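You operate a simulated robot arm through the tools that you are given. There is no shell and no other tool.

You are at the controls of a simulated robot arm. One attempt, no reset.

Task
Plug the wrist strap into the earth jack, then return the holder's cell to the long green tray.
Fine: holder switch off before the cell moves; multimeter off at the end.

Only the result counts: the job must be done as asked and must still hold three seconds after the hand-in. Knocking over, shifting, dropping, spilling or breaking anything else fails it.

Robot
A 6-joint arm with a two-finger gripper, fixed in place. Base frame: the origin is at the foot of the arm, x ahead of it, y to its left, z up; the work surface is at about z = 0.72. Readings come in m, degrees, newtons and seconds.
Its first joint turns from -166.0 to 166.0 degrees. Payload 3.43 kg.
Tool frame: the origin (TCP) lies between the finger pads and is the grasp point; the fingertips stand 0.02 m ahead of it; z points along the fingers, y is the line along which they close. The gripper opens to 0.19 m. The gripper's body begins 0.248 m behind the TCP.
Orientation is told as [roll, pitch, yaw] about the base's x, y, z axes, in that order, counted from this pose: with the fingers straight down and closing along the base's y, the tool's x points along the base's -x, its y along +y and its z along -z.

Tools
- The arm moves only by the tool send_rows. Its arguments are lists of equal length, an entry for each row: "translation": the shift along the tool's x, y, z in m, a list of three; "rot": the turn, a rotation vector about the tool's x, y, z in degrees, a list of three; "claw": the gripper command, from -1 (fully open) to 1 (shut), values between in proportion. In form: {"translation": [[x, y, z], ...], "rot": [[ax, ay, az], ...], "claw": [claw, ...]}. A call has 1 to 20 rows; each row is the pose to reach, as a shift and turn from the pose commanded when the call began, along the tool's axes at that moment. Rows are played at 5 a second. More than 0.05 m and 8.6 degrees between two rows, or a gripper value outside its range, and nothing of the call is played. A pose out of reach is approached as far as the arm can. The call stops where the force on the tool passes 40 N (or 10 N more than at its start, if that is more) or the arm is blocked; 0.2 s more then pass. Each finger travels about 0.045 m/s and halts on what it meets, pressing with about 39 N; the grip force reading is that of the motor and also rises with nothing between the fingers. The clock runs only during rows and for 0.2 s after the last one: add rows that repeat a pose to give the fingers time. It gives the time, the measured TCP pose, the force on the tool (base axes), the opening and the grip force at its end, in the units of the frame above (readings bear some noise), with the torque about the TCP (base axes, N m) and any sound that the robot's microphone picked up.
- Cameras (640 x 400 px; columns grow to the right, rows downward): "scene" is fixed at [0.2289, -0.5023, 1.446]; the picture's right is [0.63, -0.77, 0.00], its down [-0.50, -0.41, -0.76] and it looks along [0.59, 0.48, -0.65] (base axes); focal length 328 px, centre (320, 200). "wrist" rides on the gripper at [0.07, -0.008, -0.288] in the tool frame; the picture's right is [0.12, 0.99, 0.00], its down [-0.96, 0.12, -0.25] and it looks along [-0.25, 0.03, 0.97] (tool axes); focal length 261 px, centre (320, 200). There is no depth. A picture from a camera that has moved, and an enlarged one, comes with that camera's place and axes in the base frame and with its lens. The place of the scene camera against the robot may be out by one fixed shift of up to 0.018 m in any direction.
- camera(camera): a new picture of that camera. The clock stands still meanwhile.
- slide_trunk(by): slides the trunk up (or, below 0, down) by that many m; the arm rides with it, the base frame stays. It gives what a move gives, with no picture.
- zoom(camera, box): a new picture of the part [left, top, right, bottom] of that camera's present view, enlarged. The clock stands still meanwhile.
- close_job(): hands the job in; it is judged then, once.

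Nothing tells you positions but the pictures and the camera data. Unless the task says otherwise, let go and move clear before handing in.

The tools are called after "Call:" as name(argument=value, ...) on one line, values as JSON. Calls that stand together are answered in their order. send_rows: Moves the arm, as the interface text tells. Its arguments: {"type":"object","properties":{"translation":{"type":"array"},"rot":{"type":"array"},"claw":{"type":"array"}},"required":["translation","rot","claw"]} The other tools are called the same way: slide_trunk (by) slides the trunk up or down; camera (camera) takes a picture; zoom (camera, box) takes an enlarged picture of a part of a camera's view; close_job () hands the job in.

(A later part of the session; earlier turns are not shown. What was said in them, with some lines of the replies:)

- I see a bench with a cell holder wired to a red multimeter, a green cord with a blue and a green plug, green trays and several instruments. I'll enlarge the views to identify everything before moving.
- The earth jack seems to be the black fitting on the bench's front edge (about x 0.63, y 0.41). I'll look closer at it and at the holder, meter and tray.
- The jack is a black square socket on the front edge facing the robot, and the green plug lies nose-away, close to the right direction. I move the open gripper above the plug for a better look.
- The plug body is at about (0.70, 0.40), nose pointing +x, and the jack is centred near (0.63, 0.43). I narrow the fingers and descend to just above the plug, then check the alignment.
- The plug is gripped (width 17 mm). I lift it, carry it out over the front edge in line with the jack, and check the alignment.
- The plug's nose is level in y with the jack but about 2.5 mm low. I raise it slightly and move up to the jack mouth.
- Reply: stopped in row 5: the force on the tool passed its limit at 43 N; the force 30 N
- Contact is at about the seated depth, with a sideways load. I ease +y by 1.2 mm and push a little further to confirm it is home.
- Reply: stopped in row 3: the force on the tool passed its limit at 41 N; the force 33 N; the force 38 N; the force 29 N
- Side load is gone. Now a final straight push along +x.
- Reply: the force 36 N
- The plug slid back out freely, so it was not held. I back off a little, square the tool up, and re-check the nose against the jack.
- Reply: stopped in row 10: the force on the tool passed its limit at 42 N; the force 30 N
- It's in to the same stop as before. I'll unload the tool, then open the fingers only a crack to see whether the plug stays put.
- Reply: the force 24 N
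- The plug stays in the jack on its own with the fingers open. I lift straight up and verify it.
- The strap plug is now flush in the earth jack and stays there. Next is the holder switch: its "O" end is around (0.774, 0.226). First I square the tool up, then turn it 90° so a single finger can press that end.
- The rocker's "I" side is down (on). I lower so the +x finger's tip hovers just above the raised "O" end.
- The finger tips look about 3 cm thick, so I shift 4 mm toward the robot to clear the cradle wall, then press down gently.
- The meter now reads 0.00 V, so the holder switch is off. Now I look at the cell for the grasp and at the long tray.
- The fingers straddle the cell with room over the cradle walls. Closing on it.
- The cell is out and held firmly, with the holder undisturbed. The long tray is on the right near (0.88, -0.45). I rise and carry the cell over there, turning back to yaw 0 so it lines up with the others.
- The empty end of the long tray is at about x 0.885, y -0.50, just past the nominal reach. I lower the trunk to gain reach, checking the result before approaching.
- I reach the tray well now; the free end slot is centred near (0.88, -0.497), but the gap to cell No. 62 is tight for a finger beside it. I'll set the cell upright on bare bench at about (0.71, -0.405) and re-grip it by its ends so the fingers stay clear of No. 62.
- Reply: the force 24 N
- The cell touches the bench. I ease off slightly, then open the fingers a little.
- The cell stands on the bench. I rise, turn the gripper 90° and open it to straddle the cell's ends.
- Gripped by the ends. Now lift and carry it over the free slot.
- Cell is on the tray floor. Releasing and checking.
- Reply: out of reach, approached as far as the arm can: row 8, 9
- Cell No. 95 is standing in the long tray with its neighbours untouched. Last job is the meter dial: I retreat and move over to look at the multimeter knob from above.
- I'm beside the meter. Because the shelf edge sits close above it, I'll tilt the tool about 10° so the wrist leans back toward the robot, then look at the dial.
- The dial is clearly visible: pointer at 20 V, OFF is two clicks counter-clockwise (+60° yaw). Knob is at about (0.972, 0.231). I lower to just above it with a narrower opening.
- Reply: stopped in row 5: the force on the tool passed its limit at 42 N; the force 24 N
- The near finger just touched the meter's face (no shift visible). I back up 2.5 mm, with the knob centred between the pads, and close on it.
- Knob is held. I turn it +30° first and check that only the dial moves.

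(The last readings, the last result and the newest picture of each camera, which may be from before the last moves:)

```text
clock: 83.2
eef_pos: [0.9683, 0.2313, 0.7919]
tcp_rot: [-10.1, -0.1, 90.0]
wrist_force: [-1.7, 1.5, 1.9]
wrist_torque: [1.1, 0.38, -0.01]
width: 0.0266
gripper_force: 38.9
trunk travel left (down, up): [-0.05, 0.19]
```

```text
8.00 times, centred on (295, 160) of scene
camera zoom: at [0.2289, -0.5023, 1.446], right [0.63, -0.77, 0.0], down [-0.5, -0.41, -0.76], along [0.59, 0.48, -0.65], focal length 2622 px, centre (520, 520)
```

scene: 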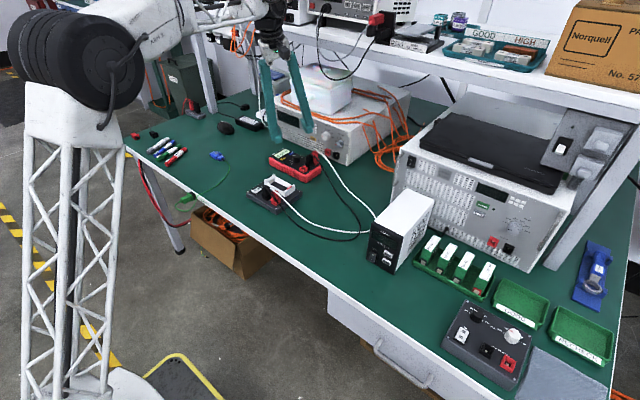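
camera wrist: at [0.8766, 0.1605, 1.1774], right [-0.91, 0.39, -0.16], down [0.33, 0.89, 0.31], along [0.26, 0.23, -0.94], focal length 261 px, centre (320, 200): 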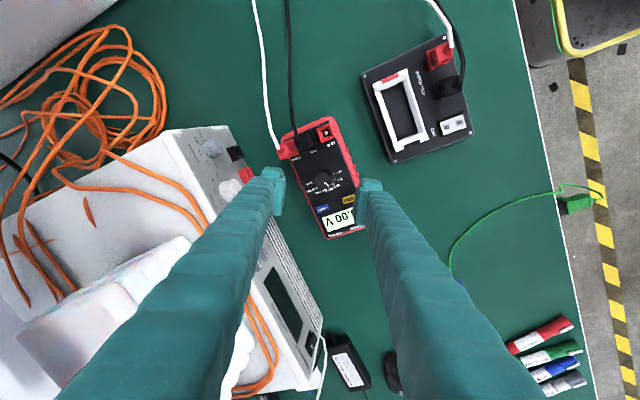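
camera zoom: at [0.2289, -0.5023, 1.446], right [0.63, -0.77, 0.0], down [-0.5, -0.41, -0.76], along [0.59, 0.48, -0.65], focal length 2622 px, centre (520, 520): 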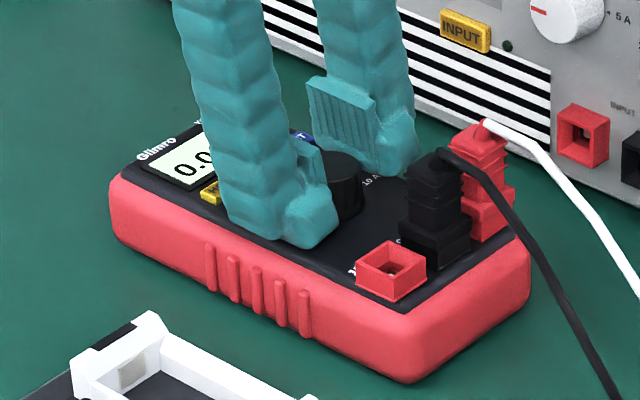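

Call:
send_rows(translation=[[0, 0, 0], [0, 0, 0], [0, 0, 0], [0, 0, 0], [0, 0, 0], [0, 0, 0], [0, 0, 0]], rot=[[0, 0, -5], [0, 0, -10], [0, 0, -15], [0, 0, -20], [0, 0, -25], [0, 0, -30], [0, 0, -30]], claw=[1, 1, 1, 1, 1, 1, 1])

Call:
zoom(camera="wrist", box=[260, 120, 380, 240])

Call:
zoom(camera="scene", box=[265, 135, 325, 185])

```text
clock: 84.8
eef_pos: [0.9688, 0.2324, 0.7926]
tcp_rot: [-9.0, 5.0, 119.6]
wrist_force: [-3.9, 2.5, 2.0]
wrist_torque: [0.24, 0.65, -0.01]
width: 0.0264
gripper_force: 38.8
trunk travel left (down, up): [-0.05, 0.19]
```

```text
3.33 times, centred on (320, 180) of wrist
camera zoom: at [0.9595, 0.1752, 1.0837], right [-0.79, -0.6, -0.14], down [-0.62, 0.78, 0.14], along [0.03, 0.2, -0.98], focal length 869 px, centre (320, 267)
```

zoom: 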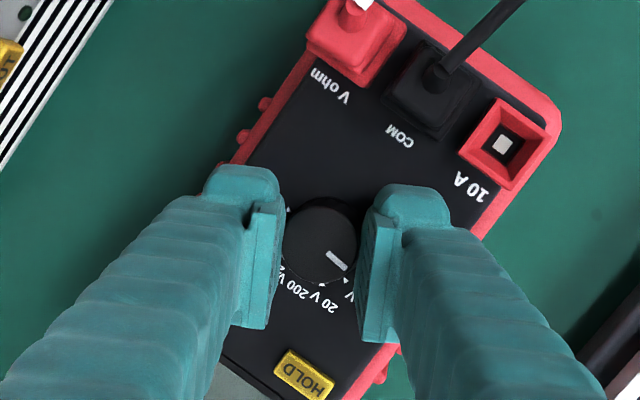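

```text
8.00 times, centred on (295, 160) of scene
camera zoom: at [0.2289, -0.5023, 1.446], right [0.63, -0.77, 0.0], down [-0.5, -0.41, -0.76], along [0.59, 0.48, -0.65], focal length 2622 px, centre (520, 520)
```

zoom: 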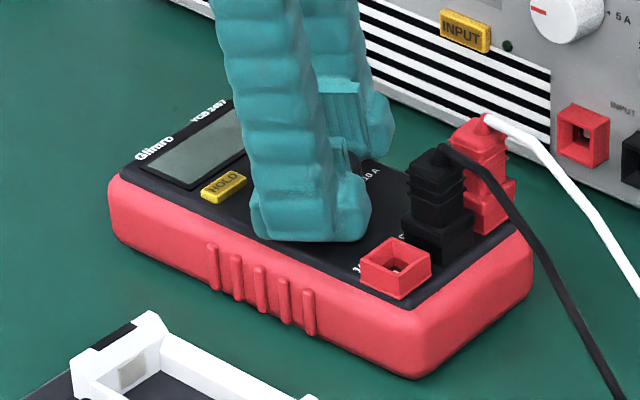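

The display has gone blank. I release the knob and check the pointer.

Call:
send_rows(translation=[[0, 0, 0], [0, 0, 0], [0, 0, 0], [0, 0, 0]], rot=[[0, 0, 0], [0, 0, 0], [0, 0, 0], [0, 0, 0]], claw=[0.6, 0.5, 0.5, 0.5])

Call:
zoom(camera="wrist", box=[270, 140, 370, 230])

Call:
zoom(camera="scene", box=[265, 135, 325, 185])

```text
clock: 85.8
eef_pos: [0.9684, 0.2324, 0.7919]
tcp_rot: [-8.9, 4.9, 119.5]
wrist_force: [0.7, -0.5, 3.4]
wrist_torque: [-0.05, 0.03, 0.03]
width: 0.0471
gripper_force: 0.0
trunk travel left (down, up): [-0.05, 0.19]
```

```text
4.44 times, centred on (320, 185) of wrist
camera zoom: at [0.9597, 0.1749, 1.0837], right [-0.79, -0.6, -0.14], down [-0.61, 0.78, 0.14], along [0.03, 0.2, -0.98], focal length 1158 px, centre (320, 267)
```

zoom: 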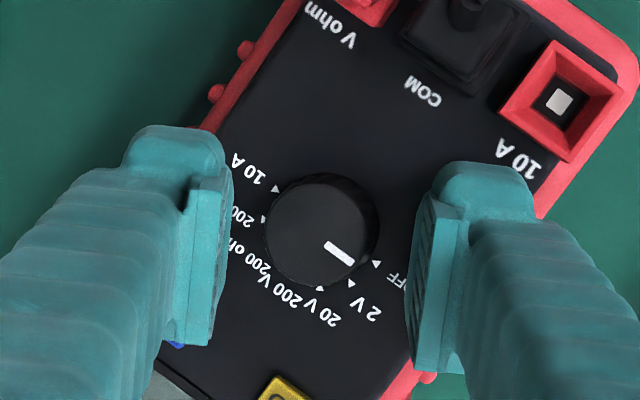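

```text
8.00 times, centred on (295, 160) of scene
camera zoom: at [0.2289, -0.5023, 1.446], right [0.63, -0.77, 0.0], down [-0.5, -0.41, -0.76], along [0.59, 0.48, -0.65], focal length 2622 px, centre (520, 520)
```

zoom: 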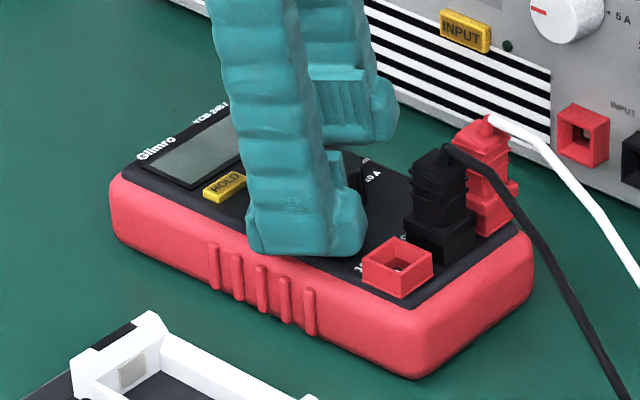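

The pointer sits on OFF with a blank display. I withdraw along the tool axis and move clear.

Call:
send_rows(translation=[[0, 0, -0.01], [0, 0, -0.025], [0, 0, -0.05], [0, 0, -0.09], [0, 0, -0.13], [0, 0, -0.17], [0, 0, -0.2], [0, 0, -0.2]], rot=[[0, 0, 0], [0, 0, 0], [0, 0, 0], [0, 0, 0], [0, 0, 0], [0, 0, 0], [0, 0, 0], [0, 0, 0]], claw=[0.5, 0.5, 0.5, 0.5, 0.5, 0.5, 0.5, 0.5])

Call:
camera(camera="scene")

Call:
zoom(camera="scene", box=[180, 120, 380, 245])

Call:
zoom(camera="scene", box=[260, 140, 330, 190])

```text
clock: 87.6
eef_pos: [0.9348, 0.2313, 0.991]
tcp_rot: [-9.0, 5.0, 119.4]
wrist_force: [0.0, -0.2, -0.2]
wrist_torque: [0.01, 0.01, 0.0]
width: 0.0478
gripper_force: 0.1
trunk travel left (down, up): [-0.05, 0.19]
```

```text
taken
```

scene: 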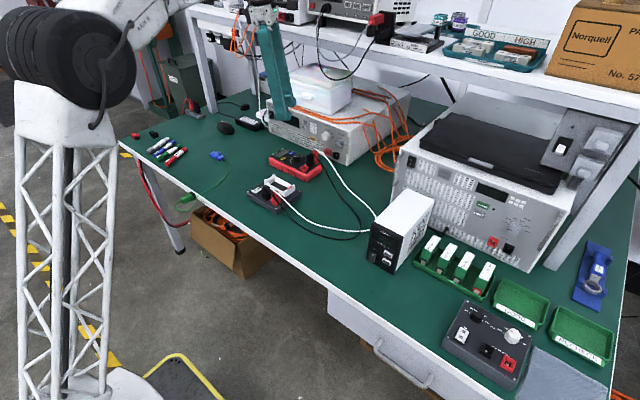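

```text
3.20 times, centred on (280, 182) of scene
camera zoom: at [0.2289, -0.5023, 1.446], right [0.63, -0.77, 0.0], down [-0.5, -0.41, -0.76], along [0.59, 0.48, -0.65], focal length 1049 px, centre (448, 256)
```

zoom: 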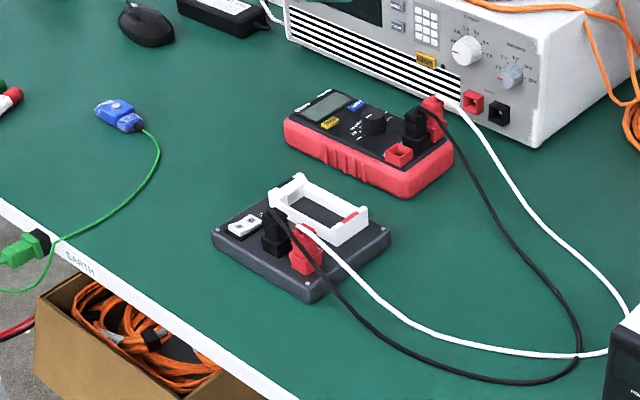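

```text
8.00 times, centred on (295, 165) of scene
camera zoom: at [0.2289, -0.5023, 1.446], right [0.63, -0.77, 0.0], down [-0.5, -0.41, -0.76], along [0.59, 0.48, -0.65], focal length 2622 px, centre (520, 480)
```

zoom: 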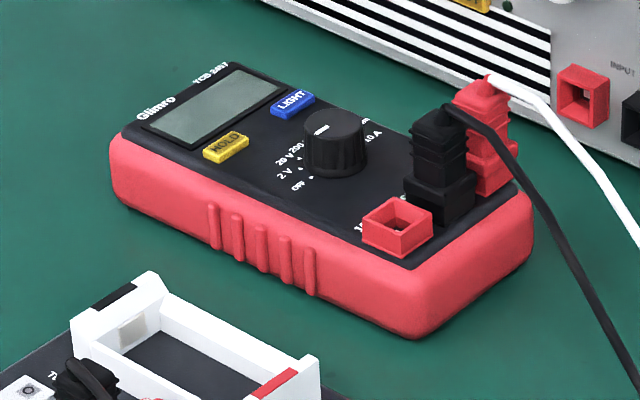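

Call:
zoom(camera="scene", box=[170, 180, 210, 210])

Call:
zoom(camera="scene", box=[400, 200, 560, 320])

Call:
zoom(camera="scene", box=[245, 165, 315, 212])

```text
13.33 times, centred on (190, 195) of scene
camera zoom: at [0.2289, -0.5023, 1.446], right [0.63, -0.77, 0.0], down [-0.5, -0.41, -0.76], along [0.59, 0.48, -0.65], focal length 4371 px, centre (2053, 267)
```

zoom: 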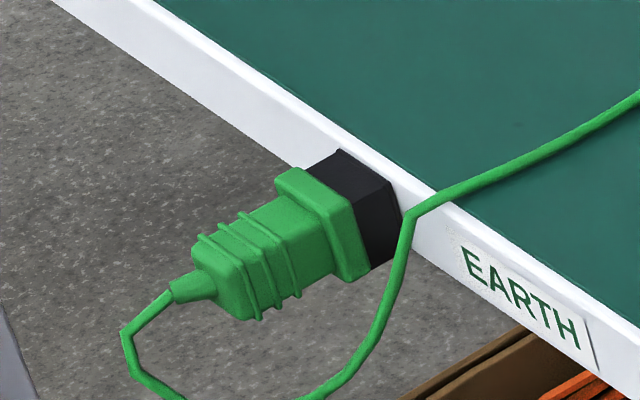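

```text
3.33 times, centred on (480, 260) of scene
camera zoom: at [0.2289, -0.5023, 1.446], right [0.63, -0.77, 0.0], down [-0.5, -0.41, -0.76], along [0.59, 0.48, -0.65], focal length 1093 px, centre (-213, 0)
```

zoom: 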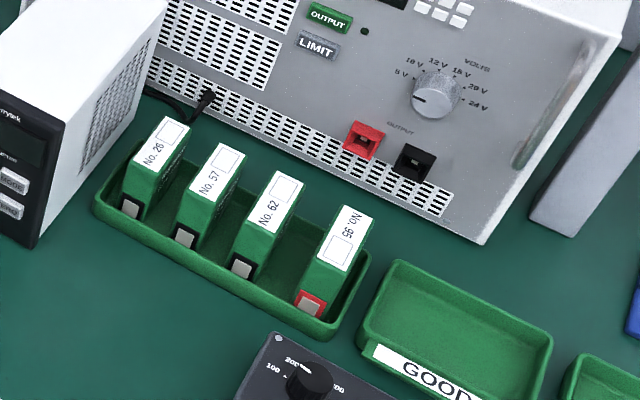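

```text
8.51 times, centred on (280, 188) of scene
camera zoom: at [0.2289, -0.5023, 1.446], right [0.63, -0.77, 0.0], down [-0.5, -0.41, -0.76], along [0.59, 0.48, -0.65], focal length 2790 px, centre (660, 298)
```

zoom: 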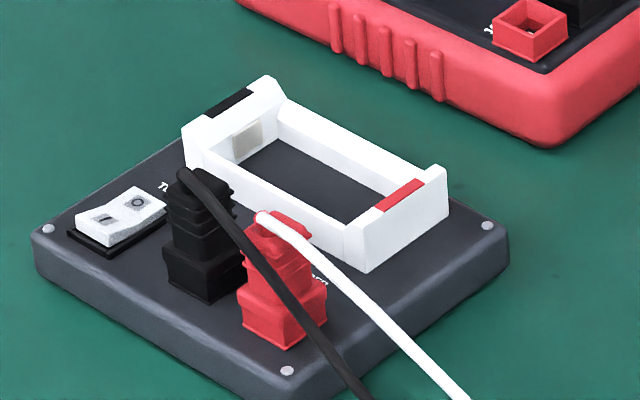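

Everything is in place: the strap plug is seated in the earth jack, the holder switch is off, cell No. 95 stands in the long tray, and the meter is off. The arm is clear, so I'm handing in.

Call:
close_job()

```text
The job is handed in.
```

The job is handed in: the strap is plugged into the earth jack and the cell is back in the long green tray. I checked each part in the final pictures before handing in; I haven't seen the verdict.

- **Wrist strap:** the green plug is seated flush in the earth jack on the front edge. It stayed in place after I let go.
- **Holder switch:** I turned it off before touching the cell, and the meter dropped from 3.05 V to 0.00 V. After that, cell No. 95 came out cleanly.
- **Cell:** No. 95 stands upright in the free end slot of the tray, and its neighbours look untouched. Its red terminal end faces the robot, while the other three show black ends there, so it sits the opposite way round to them.
- **Multimeter:** the dial points at OFF and the display is blank.

**Meter shift:** the multimeter moved by roughly 2–3 mm while I gripped and turned its dial. I also set the cell down briefly on bare bench to change my grip before putting it in the tray.
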